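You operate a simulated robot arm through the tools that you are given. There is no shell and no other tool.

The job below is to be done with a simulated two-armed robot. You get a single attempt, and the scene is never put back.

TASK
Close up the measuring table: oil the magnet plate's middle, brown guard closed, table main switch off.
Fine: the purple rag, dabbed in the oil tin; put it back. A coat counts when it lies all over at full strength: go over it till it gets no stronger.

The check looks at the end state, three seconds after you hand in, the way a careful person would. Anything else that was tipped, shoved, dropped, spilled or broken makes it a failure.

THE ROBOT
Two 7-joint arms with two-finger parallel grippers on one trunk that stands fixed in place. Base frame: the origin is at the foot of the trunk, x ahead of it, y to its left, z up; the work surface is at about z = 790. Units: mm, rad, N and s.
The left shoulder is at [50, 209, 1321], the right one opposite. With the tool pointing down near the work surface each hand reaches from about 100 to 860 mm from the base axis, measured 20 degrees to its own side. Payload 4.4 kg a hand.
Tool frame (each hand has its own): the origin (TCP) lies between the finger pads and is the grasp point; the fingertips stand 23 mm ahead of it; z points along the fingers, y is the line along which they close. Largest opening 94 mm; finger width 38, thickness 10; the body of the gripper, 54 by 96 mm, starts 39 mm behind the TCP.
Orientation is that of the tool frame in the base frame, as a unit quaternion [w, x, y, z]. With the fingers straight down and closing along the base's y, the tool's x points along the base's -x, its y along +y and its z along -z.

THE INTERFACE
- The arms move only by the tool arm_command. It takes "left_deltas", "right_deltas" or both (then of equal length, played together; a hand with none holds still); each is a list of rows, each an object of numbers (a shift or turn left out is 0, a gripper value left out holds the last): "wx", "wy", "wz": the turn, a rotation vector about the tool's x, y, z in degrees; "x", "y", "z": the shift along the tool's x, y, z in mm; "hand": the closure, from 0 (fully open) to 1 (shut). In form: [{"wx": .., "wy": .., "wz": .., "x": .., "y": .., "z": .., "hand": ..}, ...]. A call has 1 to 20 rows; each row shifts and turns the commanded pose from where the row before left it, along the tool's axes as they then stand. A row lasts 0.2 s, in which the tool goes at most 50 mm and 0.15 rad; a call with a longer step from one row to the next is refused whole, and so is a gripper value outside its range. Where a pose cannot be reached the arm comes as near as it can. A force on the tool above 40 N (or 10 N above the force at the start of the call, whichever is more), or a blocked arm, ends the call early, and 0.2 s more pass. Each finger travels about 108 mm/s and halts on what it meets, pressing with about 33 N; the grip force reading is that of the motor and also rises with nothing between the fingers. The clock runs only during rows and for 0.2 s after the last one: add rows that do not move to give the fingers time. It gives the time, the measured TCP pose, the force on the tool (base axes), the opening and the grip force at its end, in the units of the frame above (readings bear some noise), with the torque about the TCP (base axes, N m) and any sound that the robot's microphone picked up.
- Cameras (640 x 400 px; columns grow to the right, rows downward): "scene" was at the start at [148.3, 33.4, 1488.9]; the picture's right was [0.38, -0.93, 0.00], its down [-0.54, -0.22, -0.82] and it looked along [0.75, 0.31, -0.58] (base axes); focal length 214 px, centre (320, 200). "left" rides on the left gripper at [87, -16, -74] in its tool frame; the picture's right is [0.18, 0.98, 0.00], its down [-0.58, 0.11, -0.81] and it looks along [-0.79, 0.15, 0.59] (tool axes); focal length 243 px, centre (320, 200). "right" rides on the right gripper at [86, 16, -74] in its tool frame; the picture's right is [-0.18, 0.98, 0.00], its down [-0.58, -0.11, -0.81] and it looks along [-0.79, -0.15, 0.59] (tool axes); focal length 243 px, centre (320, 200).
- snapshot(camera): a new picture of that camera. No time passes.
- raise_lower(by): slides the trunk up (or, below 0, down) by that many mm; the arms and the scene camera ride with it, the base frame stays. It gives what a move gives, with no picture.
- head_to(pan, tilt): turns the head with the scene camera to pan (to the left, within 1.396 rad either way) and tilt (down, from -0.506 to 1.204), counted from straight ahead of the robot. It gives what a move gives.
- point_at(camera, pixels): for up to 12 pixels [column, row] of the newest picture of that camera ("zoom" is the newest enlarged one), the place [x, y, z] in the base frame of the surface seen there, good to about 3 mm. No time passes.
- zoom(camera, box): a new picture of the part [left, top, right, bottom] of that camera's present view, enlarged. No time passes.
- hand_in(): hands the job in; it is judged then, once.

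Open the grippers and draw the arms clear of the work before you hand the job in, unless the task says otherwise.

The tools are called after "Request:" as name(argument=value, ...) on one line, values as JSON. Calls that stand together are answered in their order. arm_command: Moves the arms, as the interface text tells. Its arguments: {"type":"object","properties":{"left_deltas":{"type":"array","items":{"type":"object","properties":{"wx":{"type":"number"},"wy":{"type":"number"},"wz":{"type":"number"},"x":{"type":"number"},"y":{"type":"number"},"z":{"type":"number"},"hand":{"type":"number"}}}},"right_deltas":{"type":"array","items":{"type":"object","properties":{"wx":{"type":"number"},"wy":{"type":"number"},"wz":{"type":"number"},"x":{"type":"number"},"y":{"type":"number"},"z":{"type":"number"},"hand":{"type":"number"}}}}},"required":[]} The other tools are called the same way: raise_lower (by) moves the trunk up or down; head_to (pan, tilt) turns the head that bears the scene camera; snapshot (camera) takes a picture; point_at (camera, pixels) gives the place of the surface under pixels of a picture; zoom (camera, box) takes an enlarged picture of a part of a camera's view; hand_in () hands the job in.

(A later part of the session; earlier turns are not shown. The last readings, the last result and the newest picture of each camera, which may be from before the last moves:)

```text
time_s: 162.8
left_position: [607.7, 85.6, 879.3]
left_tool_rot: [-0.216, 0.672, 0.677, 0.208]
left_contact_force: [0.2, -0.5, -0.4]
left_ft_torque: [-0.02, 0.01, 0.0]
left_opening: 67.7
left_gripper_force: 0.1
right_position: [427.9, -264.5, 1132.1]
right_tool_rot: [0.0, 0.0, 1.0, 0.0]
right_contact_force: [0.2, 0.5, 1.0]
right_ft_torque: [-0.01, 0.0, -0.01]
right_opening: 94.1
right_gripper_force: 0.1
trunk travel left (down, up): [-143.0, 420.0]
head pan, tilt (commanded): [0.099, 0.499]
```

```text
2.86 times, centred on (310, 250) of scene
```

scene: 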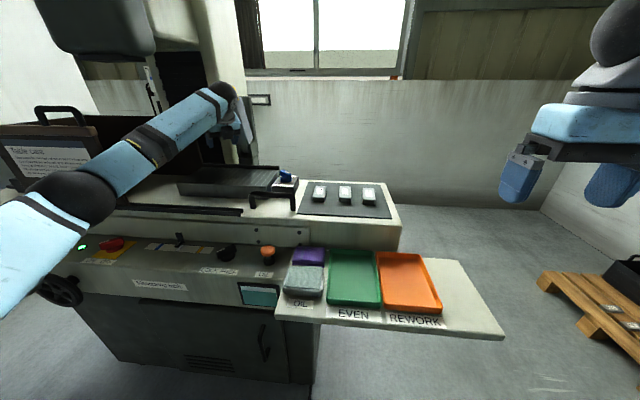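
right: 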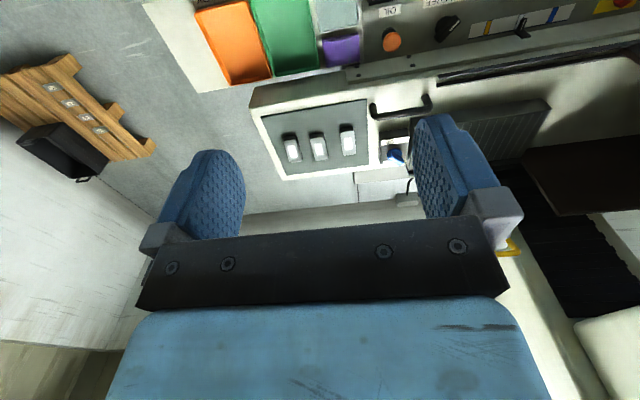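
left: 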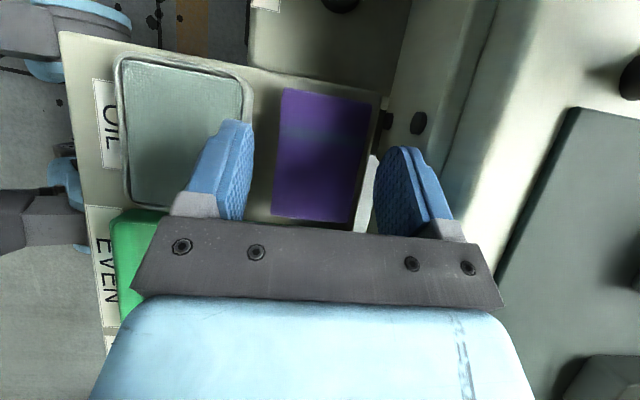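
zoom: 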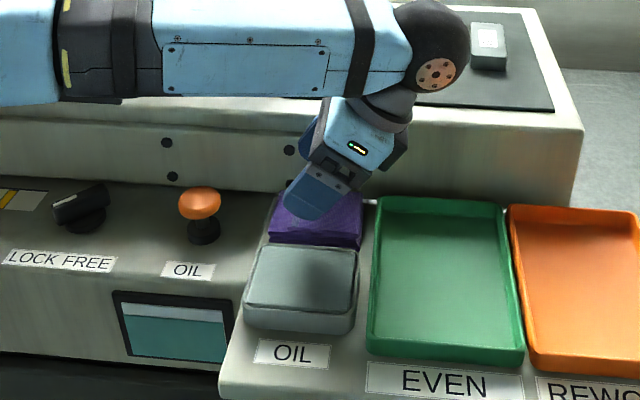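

The fingers straddle the rag in the left view (rag 272–372). I'll measure the rag's edges with this closer camera before the final descent.

Request:
point_at(camera="left", pixels=[[280, 150], [364, 150], [287, 95], [368, 105], [276, 205], [354, 215], [320, 150], [246, 110], [240, 90], [385, 140], [372, 200], [300, 190]])

```text
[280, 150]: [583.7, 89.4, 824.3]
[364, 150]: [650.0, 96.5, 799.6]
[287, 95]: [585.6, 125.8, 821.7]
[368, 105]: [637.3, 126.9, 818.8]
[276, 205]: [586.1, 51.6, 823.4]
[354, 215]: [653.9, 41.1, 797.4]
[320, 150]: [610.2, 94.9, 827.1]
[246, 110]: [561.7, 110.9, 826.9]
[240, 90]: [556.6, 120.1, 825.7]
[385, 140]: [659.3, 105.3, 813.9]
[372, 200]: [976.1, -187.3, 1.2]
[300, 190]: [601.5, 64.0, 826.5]
```

Rag centre is (610, 86), top z≈825; tin rim at x≈562. I descend to TCP z≈834 slowly, with a 2 mm shift in +x.

Request:
arm_command(left_deltas=[{"x": -8.6, "y": 1, "z": 12.3}, {"x": -8.6, "y": 1, "z": 12.3}, {"x": -8.6, "z": 12.3}, {}])

Request:
snapshot(camera="left")

Request:
zoom(camera="scene", box=[260, 210, 350, 290])

```text
time_s: 163.8
left_position: [608.2, 85.7, 835.6]
left_tool_rot: [-0.217, 0.671, 0.678, 0.208]
left_contact_force: [-0.2, 0.1, 0.5]
left_ft_torque: [0.01, 0.02, 0.0]
left_opening: 67.6
left_gripper_force: 0.0
right_position: [428.2, -265.6, 1132.2]
right_tool_rot: [0.0, 0.0, 1.0, 0.0]
right_contact_force: [0.0, -0.8, 0.0]
right_ft_torque: [0.01, 0.02, -0.02]
right_opening: 94.2
right_gripper_force: 0.0
trunk travel left (down, up): [-143.0, 420.0]
head pan, tilt (commanded): [0.099, 0.499]
```

```text
taken
```

left: 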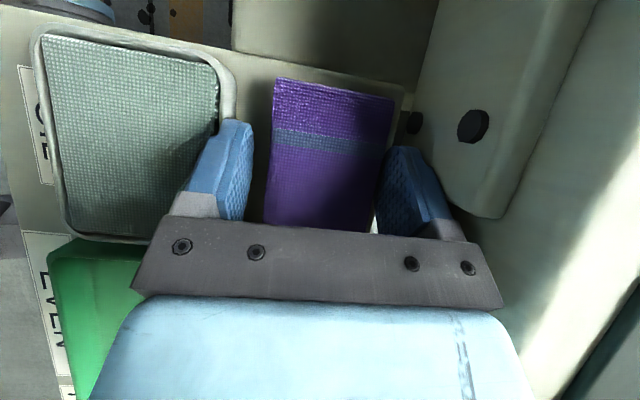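

```text
5.00 times, centred on (305, 250) of scene
```

zoom: 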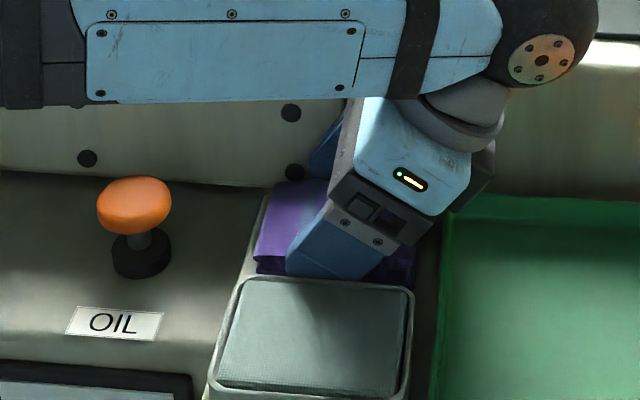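

No contact yet; the fingers are on both sides of the rag. I close the hand and wait.

Request:
arm_command(left_deltas=[{"hand": 0.6}, {}, {}, {}])

Request:
snapshot(camera="left")

```text
time_s: 164.8
left_position: [608.3, 86.8, 834.1]
left_tool_rot: [-0.216, 0.672, 0.677, 0.208]
left_contact_force: [0.8, -0.7, -0.2]
left_ft_torque: [-0.02, -0.01, 0.01]
left_opening: 59.2
left_gripper_force: 32.8
right_position: [427.3, -264.9, 1132.3]
right_tool_rot: [0.0, 0.0, 1.0, 0.0]
right_contact_force: [0.0, 0.4, 0.5]
right_ft_torque: [0.05, -0.04, -0.01]
right_opening: 94.0
right_gripper_force: 0.1
trunk travel left (down, up): [-143.0, 420.0]
head pan, tilt (commanded): [0.099, 0.499]
```

```text
taken
```

left: 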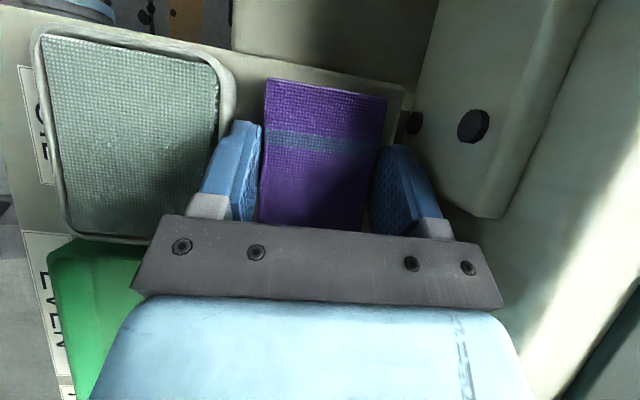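

Gripped: opening 59.2 mm at 33 N. I lift straight up about 60 mm and check the rag hangs level.

Request:
arm_command(left_deltas=[{"x": 8.6, "z": -12.3}, {"x": 8.6, "z": -12.3}, {"x": 8.6, "z": -12.3}, {"x": 8.6, "z": -12.3}, {}])

Request:
snapshot(camera="left")

Request:
zoom(camera="scene", box=[260, 190, 350, 290])

```text
time_s: 166.0
left_position: [610.2, 84.5, 893.7]
left_tool_rot: [-0.216, 0.673, 0.676, 0.208]
left_contact_force: [-0.9, 0.1, -0.7]
left_ft_torque: [-0.01, 0.01, -0.01]
left_opening: 59.0
left_gripper_force: 33.0
right_position: [428.5, -265.3, 1132.9]
right_tool_rot: [0.0, 0.0, 1.0, 0.0]
right_contact_force: [0.3, 0.0, -0.2]
right_ft_torque: [0.0, -0.03, -0.01]
right_opening: 94.0
right_gripper_force: 0.0
trunk travel left (down, up): [-143.0, 420.0]
head pan, tilt (commanded): [0.099, 0.499]
```

```text
taken
```

left: 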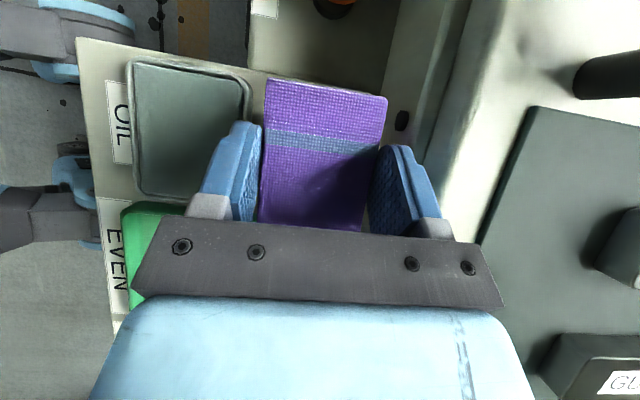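

```text
4.00 times, centred on (305, 240) of scene
```

zoom: 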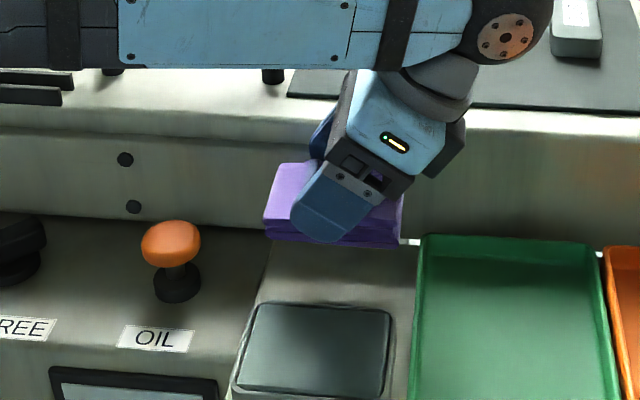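

The rag is held level. I measure the tin's pad and rim with the left camera before dabbing.

Request:
point_at(camera="left", pixels=[[190, 90], [190, 130], [160, 170], [140, 70], [245, 90], [130, 100], [190, 65], [140, 190], [185, 198], [133, 66], [235, 78], [175, 110]])

Request:
zoom(camera="scene", box=[275, 250, 345, 310])

```text
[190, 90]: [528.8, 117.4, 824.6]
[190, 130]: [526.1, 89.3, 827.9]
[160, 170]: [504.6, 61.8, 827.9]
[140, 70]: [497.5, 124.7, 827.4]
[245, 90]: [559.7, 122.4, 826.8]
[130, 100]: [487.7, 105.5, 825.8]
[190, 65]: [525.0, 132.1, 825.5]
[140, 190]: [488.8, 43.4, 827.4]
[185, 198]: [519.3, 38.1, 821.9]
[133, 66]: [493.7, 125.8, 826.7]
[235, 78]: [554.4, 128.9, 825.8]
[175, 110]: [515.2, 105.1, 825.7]
```

```text
6.67 times, centred on (310, 280) of scene
```

zoom: 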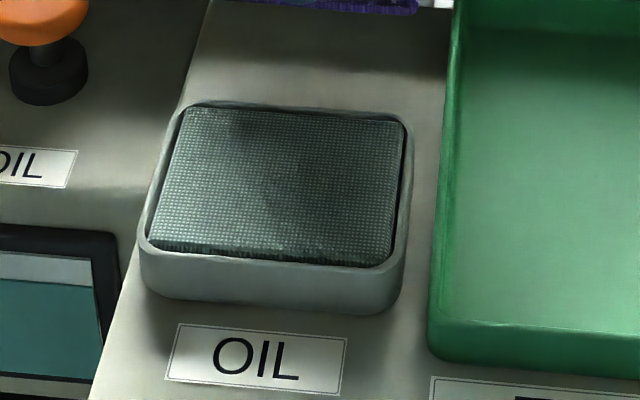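

The pad top is z≈826, centred at about (525, 84). I move the rag above it and lower in small steps until contact (expected TCP z≈862).

Request:
arm_command(left_deltas=[{"y": -28.3}, {"y": -28.3}, {"y": -28.3}, {}])

Request:
arm_command(left_deltas=[{"x": -5.7, "z": 8.2}, {"x": -5.7, "z": 8.2}, {"x": -2.9, "z": 4.1}, {"x": -1.7, "z": 2.5}, {}])

```text
time_s: 167.0
left_position: [524.2, 83.8, 895.4]
left_tool_rot: [-0.216, 0.671, 0.678, 0.209]
left_contact_force: [0.2, 0.9, -1.0]
left_ft_torque: [-0.01, 0.0, 0.02]
left_opening: 59.0
left_gripper_force: 32.3
right_position: [427.6, -265.3, 1132.7]
right_tool_rot: [0.001, 0.0, 1.0, 0.001]
right_contact_force: [0.4, 0.2, -0.1]
right_ft_torque: [-0.02, 0.02, 0.04]
right_opening: 94.0
right_gripper_force: 0.2
trunk travel left (down, up): [-143.0, 420.0]
head pan, tilt (commanded): [0.099, 0.499]
```

```text
time_s: 168.2
left_position: [526.0, 82.5, 867.2]
left_tool_rot: [-0.217, 0.672, 0.677, 0.209]
left_contact_force: [0.1, 0.1, -0.4]
left_ft_torque: [-0.03, -0.01, -0.05]
left_opening: 59.0
left_gripper_force: 32.7
right_position: [427.8, -264.7, 1132.1]
right_tool_rot: [0.001, 0.0, 1.0, 0.0]
right_contact_force: [0.2, 0.5, 0.7]
right_ft_torque: [0.03, 0.01, 0.01]
right_opening: 94.2
right_gripper_force: 0.0
trunk travel left (down, up): [-143.0, 420.0]
head pan, tilt (commanded): [0.099, 0.499]
```

No contact yet at z=867. I continue down in 1.5–2 mm steps.

Request:
arm_command(left_deltas=[{"x": -1.1, "z": 1.6}, {"x": -1.1, "z": 1.6}, {"x": -0.9, "z": 1.2}, {}])

Request:
zoom(camera="scene", box=[265, 200, 355, 300])

```text
time_s: 169.2
left_position: [523.5, 82.6, 862.3]
left_tool_rot: [-0.216, 0.671, 0.678, 0.208]
left_contact_force: [1.6, 0.0, 3.3]
left_ft_torque: [0.03, -0.17, 0.02]
left_opening: 59.0
left_gripper_force: 33.2
right_position: [427.4, -264.8, 1132.5]
right_tool_rot: [0.0, 0.0, 1.0, 0.0]
right_contact_force: [-0.6, 0.1, 0.1]
right_ft_torque: [-0.01, -0.01, 0.03]
right_opening: 94.0
right_gripper_force: 0.0
trunk travel left (down, up): [-143.0, 420.0]
head pan, tilt (commanded): [0.099, 0.499]
```

```text
4.00 times, centred on (310, 250) of scene
```

zoom: 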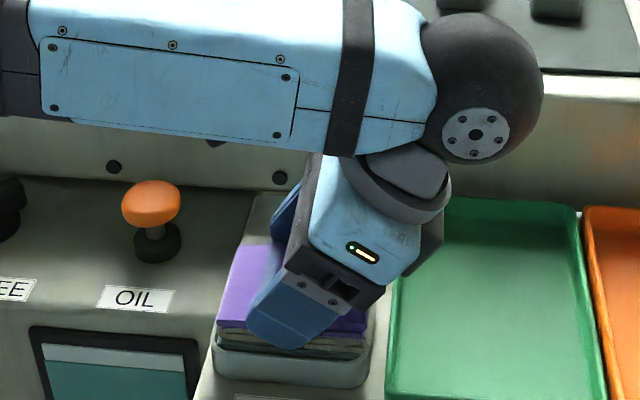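

Contact at 3.3 N. I press a little more, hold, and lift to inspect the rag's underside.

Request:
arm_command(left_deltas=[{"x": -0.6, "z": 0.8}, {"x": -0.4, "z": 0.6}, {}, {}, {}])

Request:
arm_command(left_deltas=[{"x": 5.7, "z": -8.2}, {"x": 5.7, "z": -8.2}, {"x": 5.7, "z": -8.2}, {"x": 5.7, "z": -8.2}, {}])

Request:
zoom(camera="scene", box=[265, 200, 355, 300])

```text
time_s: 170.4
left_position: [524.6, 83.3, 862.2]
left_tool_rot: [-0.215, 0.672, 0.678, 0.209]
left_contact_force: [8.3, -0.1, 32.9]
left_ft_torque: [-0.12, -0.19, 0.0]
left_opening: 59.2
left_gripper_force: 32.6
right_position: [426.4, -266.1, 1132.3]
right_tool_rot: [0.001, 0.0, 1.0, 0.0]
right_contact_force: [1.1, -0.2, 0.4]
right_ft_torque: [-0.02, 0.04, -0.04]
right_opening: 93.9
right_gripper_force: 0.0
trunk travel left (down, up): [-143.0, 420.0]
head pan, tilt (commanded): [0.099, 0.499]
```

```text
time_s: 171.6
left_position: [526.1, 83.4, 900.6]
left_tool_rot: [-0.216, 0.673, 0.676, 0.207]
left_contact_force: [0.1, 0.4, -0.2]
left_ft_torque: [0.01, -0.02, 0.01]
left_opening: 59.0
left_gripper_force: 32.8
right_position: [427.6, -265.0, 1133.1]
right_tool_rot: [0.0, 0.0, 1.0, 0.0]
right_contact_force: [0.3, -0.4, 0.7]
right_ft_torque: [0.04, 0.02, -0.01]
right_opening: 94.1
right_gripper_force: 0.1
trunk travel left (down, up): [-143.0, 420.0]
head pan, tilt (commanded): [0.099, 0.499]
```

```text
4.00 times, centred on (310, 250) of scene
```

zoom: 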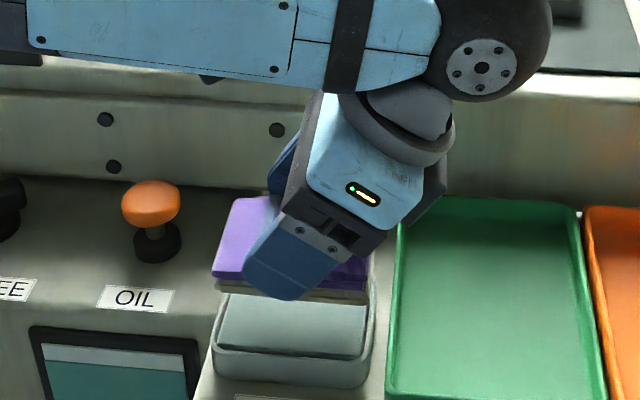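

The rag's underside now looks stained (lighter greyish layer), so it is loaded; contact is very stiff, so I'll use finer steps on the plate. I lift, yaw −45° and carry it above the plate middle.

Request:
arm_command(left_deltas=[{"x": 22, "z": -31.4}, {"x": 22, "z": -31.4}, {"x": 22, "z": -31.4}, {"wx": -4.3, "wz": 6.14}, {"wx": -4.3, "wz": 6.14}, {"wx": -4.3, "wz": 6.14}, {"wx": -4.3, "wz": 6.14}, {"wx": -4.3, "wz": 6.14}, {"wx": -4.3, "wz": 6.14}, {}])

Request:
arm_command(left_deltas=[{"x": 34.8, "y": 0.5, "z": 17.8}, {"x": 34.8, "y": 0.5, "z": 17.8}, {"x": 34.8, "y": 0.5, "z": 17.8}, {"x": 34.8, "y": 0.5, "z": 17.8}, {"x": 34.8, "y": 0.5, "z": 17.8}, {"x": 34.8, "y": 0.5, "z": 17.8}, {"x": 34.8, "y": 0.5, "z": 17.8}, {"x": 34.8, "y": 0.5, "z": 17.8}, {"x": 34.8, "y": 0.5, "z": 17.8}, {"x": 34.8, "y": 0.5, "z": 17.8}, {"x": 34.8, "y": 0.5, "z": 17.8}, {"x": 34.8, "y": 0.5, "z": 17.8}, {}])

Request:
head_to(pan=0.4, tilt=0.45)

Request:
snapshot(camera="scene")

Request:
snapshot(camera="left")

```text
time_s: 173.8
left_position: [525.4, 83.5, 1016.1]
left_tool_rot: [-0.117, 0.881, 0.368, 0.273]
left_contact_force: [-0.5, -0.5, -0.1]
left_ft_torque: [-0.03, 0.0, -0.01]
left_opening: 59.0
left_gripper_force: 33.2
right_position: [428.5, -264.9, 1132.8]
right_tool_rot: [0.0, 0.0, 1.0, 0.0]
right_contact_force: [-0.7, -0.2, -1.4]
right_ft_torque: [-0.01, 0.0, 0.02]
right_opening: 94.1
right_gripper_force: 0.1
trunk travel left (down, up): [-143.0, 420.0]
head pan, tilt (commanded): [0.099, 0.499]
```

```text
time_s: 176.6
left_position: [856.9, 412.6, 1077.3]
left_tool_rot: [-0.118, 0.88, 0.37, 0.273]
left_contact_force: [0.0, -0.1, -0.3]
left_ft_torque: [0.01, 0.01, 0.03]
left_opening: 59.2
left_gripper_force: 33.2
right_position: [427.7, -265.3, 1132.9]
right_tool_rot: [0.0, 0.0, 1.0, -0.001]
right_contact_force: [-0.2, -0.1, 0.9]
right_ft_torque: [0.0, 0.0, -0.01]
right_opening: 93.7
right_gripper_force: 0.1
trunk travel left (down, up): [-143.0, 420.0]
head pan, tilt (commanded): [0.099, 0.499]
```

```text
time_s: 177.4
left_position: [857.6, 412.7, 1077.6]
left_tool_rot: [-0.118, 0.88, 0.369, 0.273]
left_contact_force: [-0.1, 0.1, -0.3]
left_ft_torque: [-0.01, 0.01, 0.01]
left_opening: 59.3
left_gripper_force: 33.1
right_position: [428.3, -264.5, 1130.8]
right_tool_rot: [0.0, 0.0, 1.0, 0.0]
right_contact_force: [0.0, -0.3, 0.7]
right_ft_torque: [-0.01, -0.03, -0.01]
right_opening: 94.0
right_gripper_force: 0.1
trunk travel left (down, up): [-143.0, 420.0]
head pan, tilt (commanded): [0.4, 0.45]
```

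```text
taken
```

scene: 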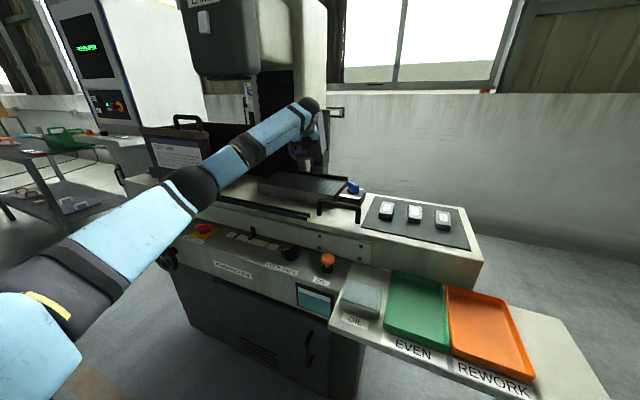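

```text
taken
```

left: 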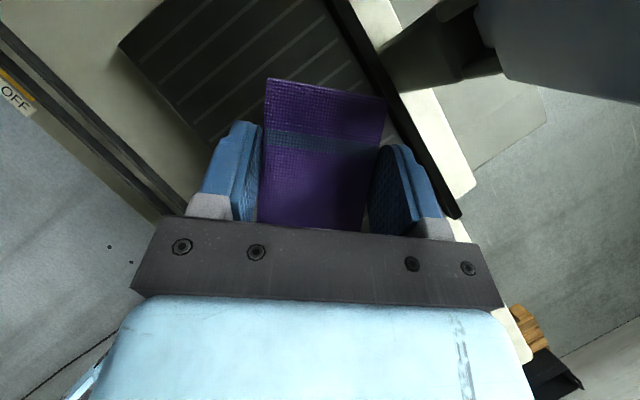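

The rag is above the plate centre. The gauge bracket near the plate's back (430,60 in the left view) needs checking for clearance before I lower.

Request:
point_at(camera="left", pixels=[[430, 60], [500, 70], [560, 80], [400, 80], [480, 30], [600, 40], [440, 190], [360, 60], [300, 50], [190, 60], [470, 10], [390, 50]])

Request:
zoom(camera="scene", box=[240, 90, 370, 220])

```text
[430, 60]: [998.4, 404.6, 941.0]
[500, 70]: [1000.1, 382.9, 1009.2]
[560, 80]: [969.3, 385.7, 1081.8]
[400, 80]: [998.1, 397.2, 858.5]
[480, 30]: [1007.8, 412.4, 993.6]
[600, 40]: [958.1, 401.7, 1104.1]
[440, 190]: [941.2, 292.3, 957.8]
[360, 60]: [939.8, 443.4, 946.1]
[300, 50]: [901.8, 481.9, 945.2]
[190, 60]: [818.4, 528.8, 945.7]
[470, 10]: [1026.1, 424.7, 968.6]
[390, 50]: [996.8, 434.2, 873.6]
```

```text
3.08 times, centred on (305, 155) of scene
```

zoom: 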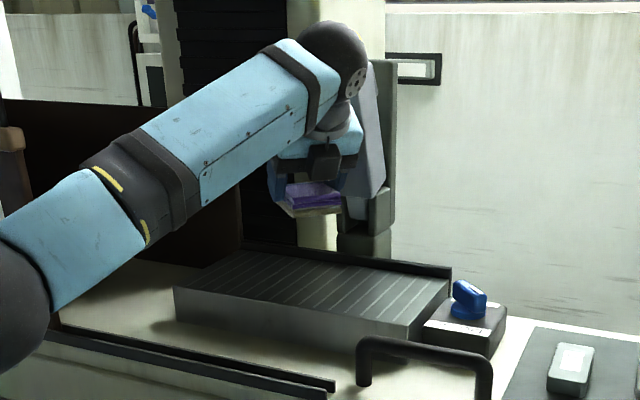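

Clear by over 60 mm. I lower the rag to about 5 mm above the plate (TCP z≈986) at the plate's centre.

Request:
arm_command(left_deltas=[{"x": -13.8, "y": 0.9, "z": 18.1}, {"x": -13.8, "y": 0.9, "z": 18.1}, {"x": -13.8, "y": 0.9, "z": 18.1}, {"x": -13.8, "y": 0.9, "z": 18.1}, {}])

Request:
zoom(camera="scene", box=[240, 120, 370, 220])

```text
time_s: 178.6
left_position: [856.2, 405.5, 984.2]
left_tool_rot: [-0.118, 0.88, 0.37, 0.273]
left_contact_force: [1.0, -0.1, -0.3]
left_ft_torque: [-0.01, -0.03, -0.01]
left_opening: 59.1
left_gripper_force: 33.3
right_position: [428.5, -266.3, 1132.4]
right_tool_rot: [0.001, 0.0, 1.0, 0.0]
right_contact_force: [-0.3, 0.0, -0.2]
right_ft_torque: [-0.01, 0.01, -0.02]
right_opening: 94.0
right_gripper_force: 0.0
trunk travel left (down, up): [-143.0, 420.0]
head pan, tilt (commanded): [0.4, 0.45]
```

```text
4.00 times, centred on (305, 170) of scene
```

zoom: 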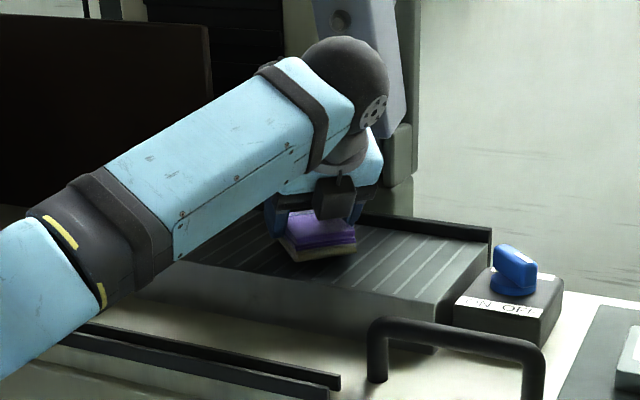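

About 5 mm above. I lower in 0.8 mm steps until light contact.

Request:
arm_command(left_deltas=[{"x": -0.46, "z": 0.66}, {"x": -0.46, "z": 0.66}, {"x": -0.46, "z": 0.66}, {"x": -0.46, "z": 0.66}, {}])

Request:
arm_command(left_deltas=[{"x": -0.3, "z": 0.41}, {"x": -0.3, "z": 0.41}, {}])

```text
time_s: 179.8
left_position: [854.5, 405.8, 982.4]
left_tool_rot: [-0.118, 0.88, 0.37, 0.273]
left_contact_force: [0.1, -0.5, -0.5]
left_ft_torque: [-0.02, -0.02, -0.03]
left_opening: 59.2
left_gripper_force: 32.8
right_position: [428.8, -265.1, 1132.2]
right_tool_rot: [0.0, 0.001, 1.0, 0.0]
right_contact_force: [0.0, 0.0, 0.3]
right_ft_torque: [0.01, -0.01, 0.02]
right_opening: 93.9
right_gripper_force: 0.1
trunk travel left (down, up): [-143.0, 420.0]
head pan, tilt (commanded): [0.4, 0.45]
```

```text
time_s: 180.6
left_position: [855.9, 405.5, 980.7]
left_tool_rot: [-0.118, 0.88, 0.369, 0.274]
left_contact_force: [0.3, 0.9, -0.4]
left_ft_torque: [0.0, -0.03, 0.02]
left_opening: 59.0
left_gripper_force: 33.3
right_position: [428.6, -264.7, 1131.8]
right_tool_rot: [0.0, 0.0, 1.0, 0.0]
right_contact_force: [-0.2, 0.8, 0.0]
right_ft_torque: [0.03, 0.02, 0.0]
right_opening: 94.1
right_gripper_force: 0.1
trunk travel left (down, up): [-143.0, 420.0]
head pan, tilt (commanded): [0.4, 0.45]
```

No contact at ~981 yet. I keep lowering in 0.5 mm steps.

Request:
arm_command(left_deltas=[{"x": -0.3, "z": 0.41}, {"x": -0.3, "z": 0.41}, {}])

Request:
arm_command(left_deltas=[{"x": -0.3, "z": 0.41}, {}])

```text
time_s: 181.4
left_position: [855.7, 406.4, 980.4]
left_tool_rot: [-0.118, 0.88, 0.369, 0.274]
left_contact_force: [0.0, -0.9, -0.6]
left_ft_torque: [0.01, -0.01, 0.05]
left_opening: 59.1
left_gripper_force: 33.4
right_position: [428.8, -264.6, 1133.0]
right_tool_rot: [0.0, 0.0, 1.0, 0.0]
right_contact_force: [0.8, 0.2, -0.7]
right_ft_torque: [0.03, -0.02, 0.01]
right_opening: 94.1
right_gripper_force: 0.0
trunk travel left (down, up): [-143.0, 420.0]
head pan, tilt (commanded): [0.4, 0.45]
```

```text
time_s: 182.0
left_position: [856.0, 405.6, 979.9]
left_tool_rot: [-0.119, 0.88, 0.369, 0.273]
left_contact_force: [0.3, 0.5, -0.1]
left_ft_torque: [0.01, 0.01, 0.01]
left_opening: 58.8
left_gripper_force: 32.9
right_position: [426.8, -264.4, 1132.3]
right_tool_rot: [-0.001, 0.0, 1.0, 0.0]
right_contact_force: [0.8, -0.5, 0.3]
right_ft_torque: [0.02, -0.03, -0.02]
right_opening: 94.3
right_gripper_force: 0.1
trunk travel left (down, up): [-143.0, 420.0]
head pan, tilt (commanded): [0.4, 0.45]
```

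Still free at ~979.5. Two more single 0.5 mm steps, checking force each time.

Request:
arm_command(left_deltas=[{"x": -0.3, "z": 0.41}, {}])

Request:
arm_command(left_deltas=[{"x": -0.3, "z": 0.41}, {}])

Request:
arm_command(left_deltas=[{"x": -0.3, "z": 0.41}, {}])

```text
time_s: 182.6
left_position: [855.6, 406.8, 978.7]
left_tool_rot: [-0.118, 0.88, 0.369, 0.274]
left_contact_force: [1.6, 0.5, 3.2]
left_ft_torque: [0.02, -0.11, 0.01]
left_opening: 58.8
left_gripper_force: 32.5
right_position: [427.2, -264.8, 1131.3]
right_tool_rot: [0.001, 0.0, 1.0, 0.0]
right_contact_force: [0.9, 0.3, -0.1]
right_ft_torque: [0.01, -0.03, 0.02]
right_opening: 93.9
right_gripper_force: 0.1
trunk travel left (down, up): [-143.0, 420.0]
head pan, tilt (commanded): [0.4, 0.45]
```

```text
time_s: 183.2
left_position: [855.5, 405.4, 980.2]
left_tool_rot: [-0.118, 0.88, 0.369, 0.273]
left_contact_force: [0.7, -0.3, 4.1]
left_ft_torque: [0.03, -0.24, 0.0]
left_opening: 59.2
left_gripper_force: 32.8
right_position: [427.8, -264.7, 1133.0]
right_tool_rot: [0.001, 0.001, 1.0, 0.0]
right_contact_force: [0.7, -1.2, -0.6]
right_ft_torque: [-0.03, 0.01, 0.0]
right_opening: 94.1
right_gripper_force: 0.0
trunk travel left (down, up): [-143.0, 420.0]
head pan, tilt (commanded): [0.4, 0.45]
```

```text
time_s: 183.8
left_position: [854.6, 405.7, 979.7]
left_tool_rot: [-0.117, 0.88, 0.369, 0.274]
left_contact_force: [1.1, 0.4, 5.1]
left_ft_torque: [0.11, -0.35, -0.04]
left_opening: 59.5
left_gripper_force: 32.8
right_position: [427.1, -265.2, 1132.4]
right_tool_rot: [0.001, 0.0, 1.0, 0.001]
right_contact_force: [0.2, 0.5, -0.6]
right_ft_torque: [-0.01, 0.0, 0.0]
right_opening: 93.8
right_gripper_force: 0.0
trunk travel left (down, up): [-143.0, 420.0]
head pan, tilt (commanded): [0.4, 0.45]
```

Contact about 5 N now. One more half-millimetre for fuller contact.

Request:
arm_command(left_deltas=[{"x": -0.3, "z": 0.41}, {}])

```text
time_s: 184.4
left_position: [854.3, 407.3, 978.9]
left_tool_rot: [-0.118, 0.88, 0.37, 0.274]
left_contact_force: [0.2, 0.8, 8.6]
left_ft_torque: [0.12, -0.25, -0.01]
left_opening: 59.0
left_gripper_force: 33.0
right_position: [426.1, -265.5, 1133.7]
right_tool_rot: [0.001, 0.0, 1.0, 0.0]
right_contact_force: [-1.2, -0.2, 0.3]
right_ft_torque: [-0.01, -0.04, -0.01]
right_opening: 93.8
right_gripper_force: 0.0
trunk travel left (down, up): [-143.0, 420.0]
head pan, tilt (commanded): [0.4, 0.45]
```

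8.6 N and stable. I start with a short rub along y: 40 mm out and back, keeping the height, and watch the force.

Request:
arm_command(left_deltas=[{"x": 5.86, "y": -6.98, "z": 4.1}, {"x": 5.86, "y": -6.98, "z": 4.1}, {"x": 5.86, "y": -6.98, "z": 4.1}, {"x": 5.86, "y": -6.98, "z": 4.1}])

Request:
zoom(camera="scene", box=[250, 140, 360, 220])

```text
time_s: 185.4
left_position: [854.2, 445.8, 979.6]
left_tool_rot: [-0.117, 0.88, 0.369, 0.274]
left_contact_force: [-0.4, -2.7, 7.0]
left_ft_torque: [-0.11, -0.13, -0.04]
left_opening: 59.2
left_gripper_force: 32.8
right_position: [426.1, -266.0, 1132.3]
right_tool_rot: [0.001, 0.0, 1.0, 0.0]
right_contact_force: [-0.3, 0.0, 0.5]
right_ft_torque: [-0.01, -0.01, -0.01]
right_opening: 94.1
right_gripper_force: 0.1
trunk travel left (down, up): [-143.0, 420.0]
head pan, tilt (commanded): [0.4, 0.45]
```

```text
5.00 times, centred on (305, 180) of scene
```

zoom: 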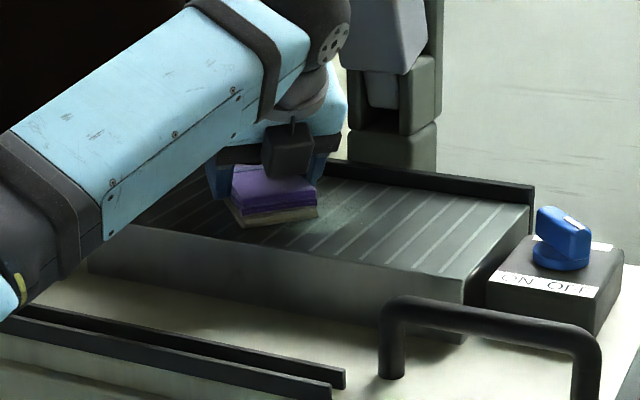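

A faint trace is visible right of the rag (around (360,200)). I stroke back through the centre to y≈370.

Request:
arm_command(left_deltas=[{"x": -5.86, "y": 6.98, "z": -4.1}, {"x": -5.86, "y": 6.98, "z": -4.1}, {"x": -5.86, "y": 6.98, "z": -4.1}, {"x": -5.86, "y": 6.98, "z": -4.1}, {"x": -5.86, "y": 6.98, "z": -4.1}, {"x": -5.86, "y": 6.98, "z": -4.1}, {"x": -5.86, "y": 6.98, "z": -4.1}, {"x": -5.86, "y": 6.98, "z": -4.1}])

Request:
zoom(camera="scene", box=[250, 140, 360, 220])

```text
time_s: 187.2
left_position: [854.4, 365.1, 979.1]
left_tool_rot: [-0.118, 0.88, 0.37, 0.275]
left_contact_force: [0.3, 5.2, 14.1]
left_ft_torque: [0.0, 0.02, -0.01]
left_opening: 59.2
left_gripper_force: 32.6
right_position: [426.0, -265.9, 1132.5]
right_tool_rot: [0.0, 0.0, 1.0, 0.0]
right_contact_force: [-0.5, -0.4, -0.6]
right_ft_torque: [0.05, -0.02, 0.02]
right_opening: 94.1
right_gripper_force: 0.0
trunk travel left (down, up): [-143.0, 420.0]
head pan, tilt (commanded): [0.4, 0.45]
```

```text
5.00 times, centred on (305, 180) of scene
```

zoom: 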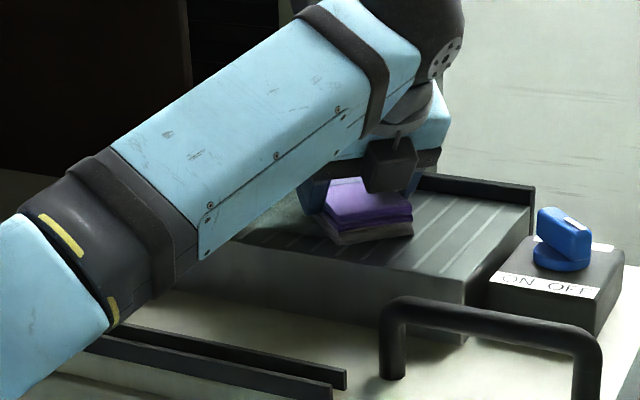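

The rub works at 7–14 N. Now a raster: shift to x≈880, stroke to y≈450.

Request:
arm_command(left_deltas=[{"x": 5.0, "y": 6.2, "z": 3.4}, {"x": 5.0, "y": 6.2, "z": 3.4}, {"x": 5.0, "y": 6.2, "z": 3.4}, {"x": 6.2, "y": -7.4, "z": 4.35}, {"x": 6.2, "y": -7.4, "z": 4.35}, {"x": 6.2, "y": -7.4, "z": 4.35}, {"x": 6.2, "y": -7.4, "z": 4.35}, {"x": 6.2, "y": -7.4, "z": 4.35}, {"x": 6.2, "y": -7.4, "z": 4.35}, {"x": 6.2, "y": -7.4, "z": 4.35}, {"x": 6.2, "y": -7.4, "z": 4.35}])

```text
time_s: 189.6
left_position: [880.2, 449.3, 978.7]
left_tool_rot: [-0.118, 0.88, 0.37, 0.273]
left_contact_force: [-0.5, -1.1, 4.8]
left_ft_torque: [-0.05, -0.1, -0.03]
left_opening: 58.9
left_gripper_force: 33.0
right_position: [427.7, -266.1, 1131.6]
right_tool_rot: [0.001, 0.0, 1.0, -0.001]
right_contact_force: [-0.4, -0.1, 0.6]
right_ft_torque: [0.01, 0.0, 0.02]
right_opening: 94.0
right_gripper_force: 0.1
trunk travel left (down, up): [-143.0, 420.0]
head pan, tilt (commanded): [0.4, 0.45]
```

Force 4.8 N; I add 0.4 mm of pressure, shift to x≈834, and stroke back to y≈365.

Request:
arm_command(left_deltas=[{"x": -0.23, "z": 0.33}, {"x": -5.3, "y": -6.58, "z": -3.62}, {"x": -5.3, "y": -6.58, "z": -3.62}, {"x": -5.3, "y": -6.58, "z": -3.62}, {"x": -5.3, "y": -6.58, "z": -3.62}, {"x": -5.3, "y": -6.58, "z": -3.62}, {"x": -6.2, "y": 7.4, "z": -4.35}, {"x": -6.2, "y": 7.4, "z": -4.35}, {"x": -6.2, "y": 7.4, "z": -4.35}, {"x": -6.2, "y": 7.4, "z": -4.35}, {"x": -6.2, "y": 7.4, "z": -4.35}, {"x": -6.2, "y": 7.4, "z": -4.35}, {"x": -6.2, "y": 7.4, "z": -4.35}, {"x": -6.2, "y": 7.4, "z": -4.35}])

```text
time_s: 192.6
left_position: [833.1, 366.5, 977.7]
left_tool_rot: [-0.117, 0.881, 0.369, 0.273]
left_contact_force: [0.0, 4.4, 9.2]
left_ft_torque: [0.03, -0.11, 0.03]
left_opening: 59.3
left_gripper_force: 32.7
right_position: [427.1, -265.6, 1133.3]
right_tool_rot: [0.001, 0.0, 1.0, 0.0]
right_contact_force: [0.1, 0.0, 0.5]
right_ft_torque: [-0.01, -0.01, -0.01]
right_opening: 93.9
right_gripper_force: 0.0
trunk travel left (down, up): [-143.0, 420.0]
head pan, tilt (commanded): [0.4, 0.45]
```

9 N. I lift the rag off and move back toward (775, 305, 1060) so the left camera can see the rubbed area.

Request:
arm_command(left_deltas=[{"x": 11.4, "z": -16.4}, {"x": 11.4, "z": -16.4}, {"x": -13.6, "y": 0.3, "z": -25.5}, {"x": -13.6, "y": 0.3, "z": -25.5}, {"x": -13.6, "y": 0.3, "z": -25.5}, {}])

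Request:
snapshot(camera="left")

Request:
zoom(camera="scene", box=[250, 140, 360, 220])

```text
time_s: 194.0
left_position: [779.2, 310.6, 1056.0]
left_tool_rot: [-0.118, 0.88, 0.37, 0.273]
left_contact_force: [-0.3, -0.7, -0.7]
left_ft_torque: [0.0, 0.02, -0.02]
left_opening: 59.0
left_gripper_force: 33.0
right_position: [428.0, -265.5, 1132.1]
right_tool_rot: [0.0, 0.001, 1.0, -0.001]
right_contact_force: [-0.4, -0.5, -0.2]
right_ft_torque: [-0.02, 0.02, -0.01]
right_opening: 94.1
right_gripper_force: 0.0
trunk travel left (down, up): [-143.0, 420.0]
head pan, tilt (commanded): [0.4, 0.45]
```

```text
taken
```

left: 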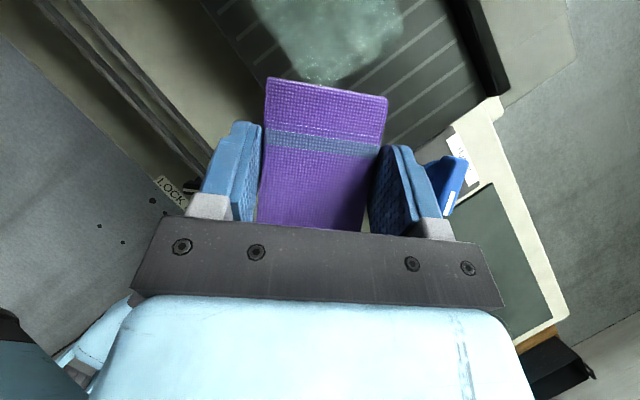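

```text
5.00 times, centred on (305, 180) of scene
```

zoom: 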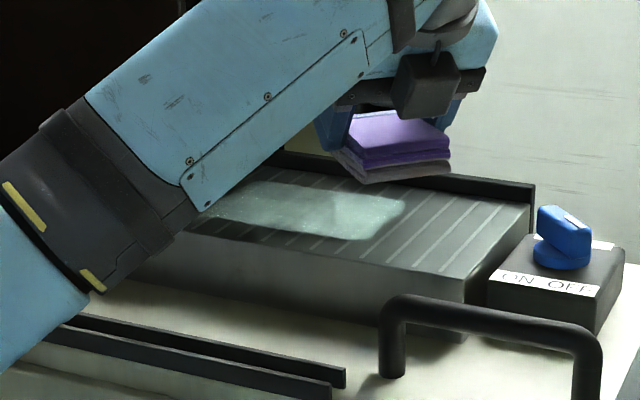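

A milky coat with fairly straight outlines is visible. I move the hand further back to view the whole area from the left camera.

Request:
arm_command(left_deltas=[{"x": -21.6, "y": -0.5, "z": -27}, {"x": -21.6, "y": -0.5, "z": -27}, {"x": -21.6, "y": -0.5, "z": -27}, {}])

Request:
snapshot(camera="left")

Request:
zoom(camera="left", box=[180, 0, 460, 120])

```text
time_s: 195.0
left_position: [710.9, 242.5, 1086.9]
left_tool_rot: [-0.117, 0.88, 0.369, 0.274]
left_contact_force: [0.3, 0.0, -0.2]
left_ft_torque: [0.0, -0.02, -0.03]
left_opening: 59.0
left_gripper_force: 33.1
right_position: [428.7, -263.9, 1132.2]
right_tool_rot: [0.0, 0.0, 1.0, 0.0]
right_contact_force: [0.1, -1.1, -0.5]
right_ft_torque: [-0.01, 0.01, 0.01]
right_opening: 93.9
right_gripper_force: 0.0
trunk travel left (down, up): [-143.0, 420.0]
head pan, tilt (commanded): [0.4, 0.45]
```

```text
taken
```

left: 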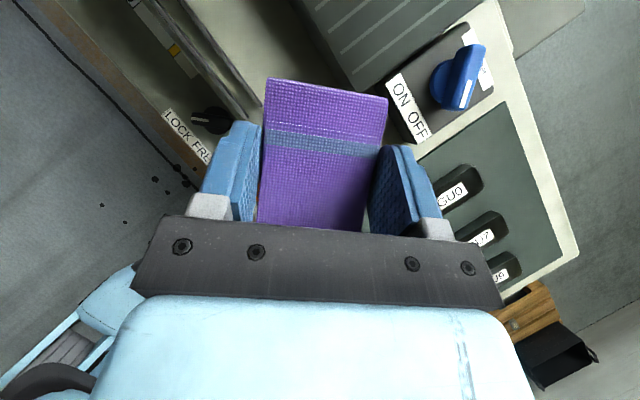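

```text
2.29 times, centred on (320, 60) of left
```

zoom: 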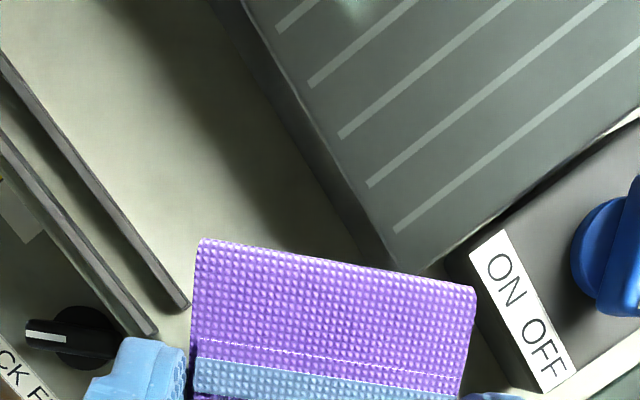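

From here the camera misses the zone. I'll check the scene camera's view of the plate with the arm in this place.

Request:
zoom(camera="scene", box=[240, 130, 370, 220])

Request:
snapshot(camera="scene")

```text
4.44 times, centred on (305, 175) of scene
```

zoom: 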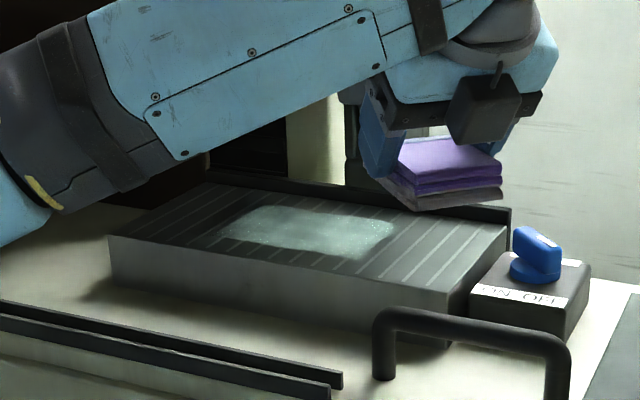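

```text
taken
```

scene: 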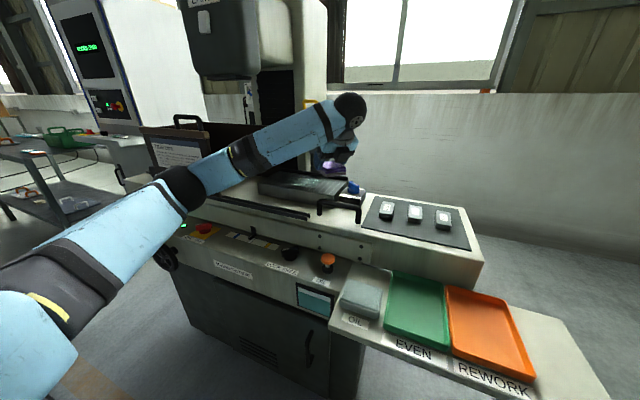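

Now the coat is visible from the scene camera; I zoom in and measure its outline.

Request:
zoom(camera="scene", box=[265, 165, 335, 200])

Request:
point_at(camera="zoom", pixels=[[180, 145], [240, 75], [330, 70], [450, 100], [480, 135], [420, 195], [330, 190], [230, 175], [340, 130], [140, 180], [520, 80], [300, 230]])

```text
9.14 times, centred on (300, 182) of scene
```

zoom: 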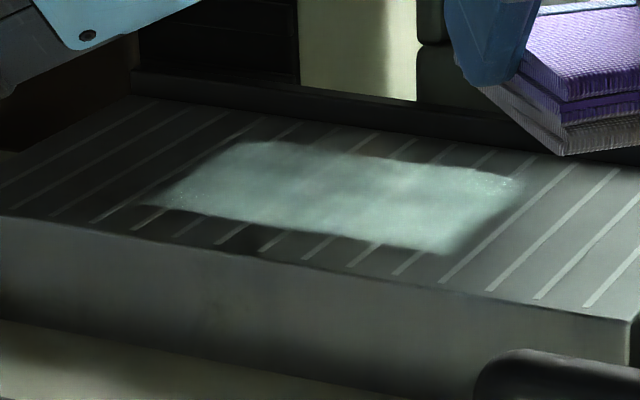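

```text
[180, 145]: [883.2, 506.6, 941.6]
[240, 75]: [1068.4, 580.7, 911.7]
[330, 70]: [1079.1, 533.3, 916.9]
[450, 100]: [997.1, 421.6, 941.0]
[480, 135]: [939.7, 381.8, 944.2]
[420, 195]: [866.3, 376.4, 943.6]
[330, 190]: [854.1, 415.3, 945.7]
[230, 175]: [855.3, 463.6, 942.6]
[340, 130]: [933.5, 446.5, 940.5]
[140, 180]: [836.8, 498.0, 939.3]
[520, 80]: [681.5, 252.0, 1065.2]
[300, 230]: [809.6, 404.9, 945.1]
```

I'll measure the coat's corner pixels precisely.

Request:
point_at(camera="zoom", pixels=[[160, 205], [245, 143], [330, 152], [420, 165], [520, 183], [490, 215], [445, 253], [380, 245], [300, 232], [220, 218], [200, 175], [340, 195]])

```text
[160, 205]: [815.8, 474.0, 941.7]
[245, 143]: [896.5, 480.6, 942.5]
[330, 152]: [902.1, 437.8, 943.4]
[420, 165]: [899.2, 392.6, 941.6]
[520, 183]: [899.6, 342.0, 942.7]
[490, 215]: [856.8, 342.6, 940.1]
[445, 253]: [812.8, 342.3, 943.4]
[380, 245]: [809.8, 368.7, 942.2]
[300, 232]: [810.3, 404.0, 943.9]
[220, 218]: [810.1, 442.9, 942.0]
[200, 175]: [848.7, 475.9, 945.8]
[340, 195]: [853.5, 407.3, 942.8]
```

The coat is confined to a rectangle x 810–902, y 342–478 — the target zone — with the far-left end still fainter. I return above (832, 355) and lower to just above contact.

Request:
arm_command(left_deltas=[{"x": 32.2, "y": 2, "z": 25.9}, {"x": 32.2, "y": 2, "z": 25.9}, {"x": 32.2, "y": 2, "z": 25.9}, {"x": 32.2, "y": 2, "z": 25.9}, {"x": -17.3, "z": 24.9}, {"x": -17.3, "z": 24.9}, {"x": -17.3, "z": 24.9}, {}])

```text
time_s: 196.8
left_position: [831.6, 352.5, 984.4]
left_tool_rot: [-0.118, 0.881, 0.369, 0.273]
left_contact_force: [0.5, 0.7, 0.1]
left_ft_torque: [-0.01, 0.0, 0.01]
left_opening: 58.9
left_gripper_force: 33.3
right_position: [428.2, -265.3, 1132.3]
right_tool_rot: [-0.001, -0.001, 1.0, 0.0]
right_contact_force: [0.1, 0.3, -0.4]
right_ft_torque: [-0.03, -0.03, -0.03]
right_opening: 94.2
right_gripper_force: 0.1
trunk travel left (down, up): [-143.0, 420.0]
head pan, tilt (commanded): [0.4, 0.45]
```

At z=984. Lowering 4 mm, then half-millimetre steps to contact.

Request:
arm_command(left_deltas=[{"x": -0.57, "z": 0.82}, {"x": -0.57, "z": 0.82}, {"x": -0.57, "z": 0.82}, {"x": -0.57, "z": 0.82}, {"x": -0.28, "z": 0.41}, {}])

Request:
arm_command(left_deltas=[{"x": -0.28, "z": 0.41}, {}])

```text
time_s: 198.2
left_position: [833.0, 353.5, 978.7]
left_tool_rot: [-0.117, 0.881, 0.369, 0.273]
left_contact_force: [0.3, -0.5, -0.2]
left_ft_torque: [0.02, -0.04, 0.0]
left_opening: 58.9
left_gripper_force: 33.1
right_position: [427.4, -265.0, 1133.5]
right_tool_rot: [0.0, 0.0, 1.0, 0.0]
right_contact_force: [-0.2, 0.4, 0.7]
right_ft_torque: [-0.01, 0.04, -0.01]
right_opening: 93.5
right_gripper_force: 0.0
trunk travel left (down, up): [-143.0, 420.0]
head pan, tilt (commanded): [0.4, 0.45]
```

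```text
time_s: 198.8
left_position: [831.3, 351.6, 978.6]
left_tool_rot: [-0.117, 0.88, 0.37, 0.273]
left_contact_force: [0.9, 0.2, 1.3]
left_ft_torque: [-0.03, -0.05, -0.02]
left_opening: 58.8
left_gripper_force: 33.0
right_position: [426.7, -265.1, 1132.2]
right_tool_rot: [0.001, 0.001, 1.0, 0.0]
right_contact_force: [-0.4, -0.5, 0.1]
right_ft_torque: [0.01, -0.01, 0.01]
right_opening: 94.1
right_gripper_force: 0.0
trunk travel left (down, up): [-143.0, 420.0]
head pan, tilt (commanded): [0.4, 0.45]
```

Light touch at 1.3 N. I press ~1 mm more in two steps.

Request:
arm_command(left_deltas=[{"x": -0.28, "z": 0.41}, {"x": -0.28, "z": 0.41}, {}])

```text
time_s: 199.6
left_position: [831.5, 353.1, 978.4]
left_tool_rot: [-0.117, 0.88, 0.369, 0.274]
left_contact_force: [0.9, 1.9, 6.8]
left_ft_torque: [-0.07, 0.0, 0.01]
left_opening: 59.1
left_gripper_force: 33.2
right_position: [427.6, -265.0, 1132.4]
right_tool_rot: [0.001, 0.001, 1.0, 0.0]
right_contact_force: [0.3, 0.4, 0.1]
right_ft_torque: [-0.01, -0.01, -0.03]
right_opening: 94.0
right_gripper_force: 0.2
trunk travel left (down, up): [-143.0, 420.0]
head pan, tilt (commanded): [0.4, 0.45]
```

6.8 N. First long stroke at x≈832 from y 353 to 468.

Request:
arm_command(left_deltas=[{"x": 5.61, "y": -6.7, "z": 3.97}, {"x": 5.61, "y": -6.7, "z": 3.97}, {"x": 5.61, "y": -6.7, "z": 3.97}, {"x": 5.61, "y": -6.7, "z": 3.97}, {"x": 5.61, "y": -6.7, "z": 3.97}, {"x": 5.61, "y": -6.7, "z": 3.97}, {"x": 5.61, "y": -6.7, "z": 3.97}, {"x": 5.61, "y": -6.7, "z": 3.97}, {"x": 5.61, "y": -6.7, "z": 3.97}, {"x": 5.61, "y": -6.7, "z": 3.97}, {"x": 5.61, "y": -6.7, "z": 3.97}, {"x": 5.61, "y": -6.7, "z": 3.97}])

Request:
arm_command(left_deltas=[{"x": 4.6, "y": 5.7, "z": 3.15}, {"x": 4.6, "y": 5.7, "z": 3.15}, {"x": 4.6, "y": 5.7, "z": 3.15}, {"x": -5.61, "y": 6.7, "z": -3.97}, {"x": -5.61, "y": 6.7, "z": -3.97}, {"x": -5.61, "y": 6.7, "z": -3.97}, {"x": -5.61, "y": 6.7, "z": -3.97}, {"x": -5.61, "y": 6.7, "z": -3.97}, {"x": -5.61, "y": 6.7, "z": -3.97}, {"x": -5.61, "y": 6.7, "z": -3.97}, {"x": -5.61, "y": 6.7, "z": -3.97}, {"x": -5.61, "y": 6.7, "z": -3.97}, {"x": -5.61, "y": 6.7, "z": -3.97}, {"x": -5.61, "y": 6.7, "z": -3.97}, {"x": -5.61, "y": 6.7, "z": -3.97}])

```text
time_s: 202.2
left_position: [830.0, 467.1, 978.8]
left_tool_rot: [-0.117, 0.88, 0.369, 0.275]
left_contact_force: [0.0, -4.4, 10.9]
left_ft_torque: [-0.28, 0.03, 0.0]
left_opening: 59.3
left_gripper_force: 33.4
right_position: [426.9, -265.0, 1131.8]
right_tool_rot: [0.0, 0.0, 1.0, 0.001]
right_contact_force: [-1.0, -0.3, -0.1]
right_ft_torque: [-0.01, 0.0, 0.05]
right_opening: 93.9
right_gripper_force: 0.1
trunk travel left (down, up): [-143.0, 420.0]
head pan, tilt (commanded): [0.4, 0.45]
```

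```text
time_s: 205.4
left_position: [854.0, 349.4, 978.9]
left_tool_rot: [-0.117, 0.881, 0.369, 0.274]
left_contact_force: [0.8, 3.3, 8.7]
left_ft_torque: [-0.01, -0.08, 0.05]
left_opening: 59.0
left_gripper_force: 33.3
right_position: [426.6, -263.9, 1132.0]
right_tool_rot: [0.001, -0.001, 1.0, 0.0]
right_contact_force: [-0.1, -0.2, -0.3]
right_ft_torque: [-0.02, 0.03, 0.02]
right_opening: 93.9
right_gripper_force: 0.1
trunk travel left (down, up): [-143.0, 420.0]
head pan, tilt (commanded): [0.4, 0.45]
```

Forces stay at 9–11 N. Next: shift to x≈880 and stroke to y≈468, then return at the same x.

Request:
arm_command(left_deltas=[{"x": 4.9, "y": 6.1, "z": 3.35}, {"x": 4.9, "y": 6.1, "z": 3.35}, {"x": 4.9, "y": 6.1, "z": 3.35}, {"x": 5.61, "y": -6.7, "z": 3.97}, {"x": 5.61, "y": -6.7, "z": 3.97}, {"x": 5.61, "y": -6.7, "z": 3.97}, {"x": 5.61, "y": -6.7, "z": 3.97}, {"x": 5.61, "y": -6.7, "z": 3.97}, {"x": 5.61, "y": -6.7, "z": 3.97}, {"x": 5.61, "y": -6.7, "z": 3.97}, {"x": 5.61, "y": -6.7, "z": 3.97}, {"x": 5.61, "y": -6.7, "z": 3.97}, {"x": 5.61, "y": -6.7, "z": 3.97}, {"x": 5.61, "y": -6.7, "z": 3.97}, {"x": 5.61, "y": -6.7, "z": 3.97}])

Request:
arm_command(left_deltas=[{"x": -5.61, "y": 6.7, "z": -3.97}, {"x": -5.61, "y": 6.7, "z": -3.97}, {"x": -5.61, "y": 6.7, "z": -3.97}, {"x": -5.61, "y": 6.7, "z": -3.97}, {"x": -5.61, "y": 6.7, "z": -3.97}, {"x": -5.61, "y": 6.7, "z": -3.97}, {"x": -5.61, "y": 6.7, "z": -3.97}, {"x": -5.61, "y": 6.7, "z": -3.97}, {"x": -5.61, "y": 6.7, "z": -3.97}, {"x": -5.61, "y": 6.7, "z": -3.97}, {"x": -5.61, "y": 6.7, "z": -3.97}, {"x": -5.61, "y": 6.7, "z": -3.97}])

```text
time_s: 208.6
left_position: [880.8, 467.0, 977.4]
left_tool_rot: [-0.118, 0.88, 0.37, 0.274]
left_contact_force: [-0.1, -1.9, 6.4]
left_ft_torque: [-0.09, -0.1, -0.05]
left_opening: 59.0
left_gripper_force: 32.5
right_position: [427.4, -265.8, 1132.8]
right_tool_rot: [0.001, 0.0, 1.0, 0.001]
right_contact_force: [0.0, 0.7, 0.0]
right_ft_torque: [0.02, 0.0, -0.02]
right_opening: 94.0
right_gripper_force: 0.0
trunk travel left (down, up): [-143.0, 420.0]
head pan, tilt (commanded): [0.4, 0.45]
```

```text
time_s: 211.2
left_position: [881.0, 352.7, 978.0]
left_tool_rot: [-0.118, 0.88, 0.37, 0.273]
left_contact_force: [-0.2, 1.8, 5.9]
left_ft_torque: [-0.08, -0.04, 0.02]
left_opening: 59.0
left_gripper_force: 32.9
right_position: [426.8, -264.8, 1132.8]
right_tool_rot: [0.002, 0.0, 1.0, 0.0]
right_contact_force: [0.2, -0.6, 0.5]
right_ft_torque: [0.0, 0.0, -0.03]
right_opening: 94.1
right_gripper_force: 0.1
trunk travel left (down, up): [-143.0, 420.0]
head pan, tilt (commanded): [0.4, 0.45]
```

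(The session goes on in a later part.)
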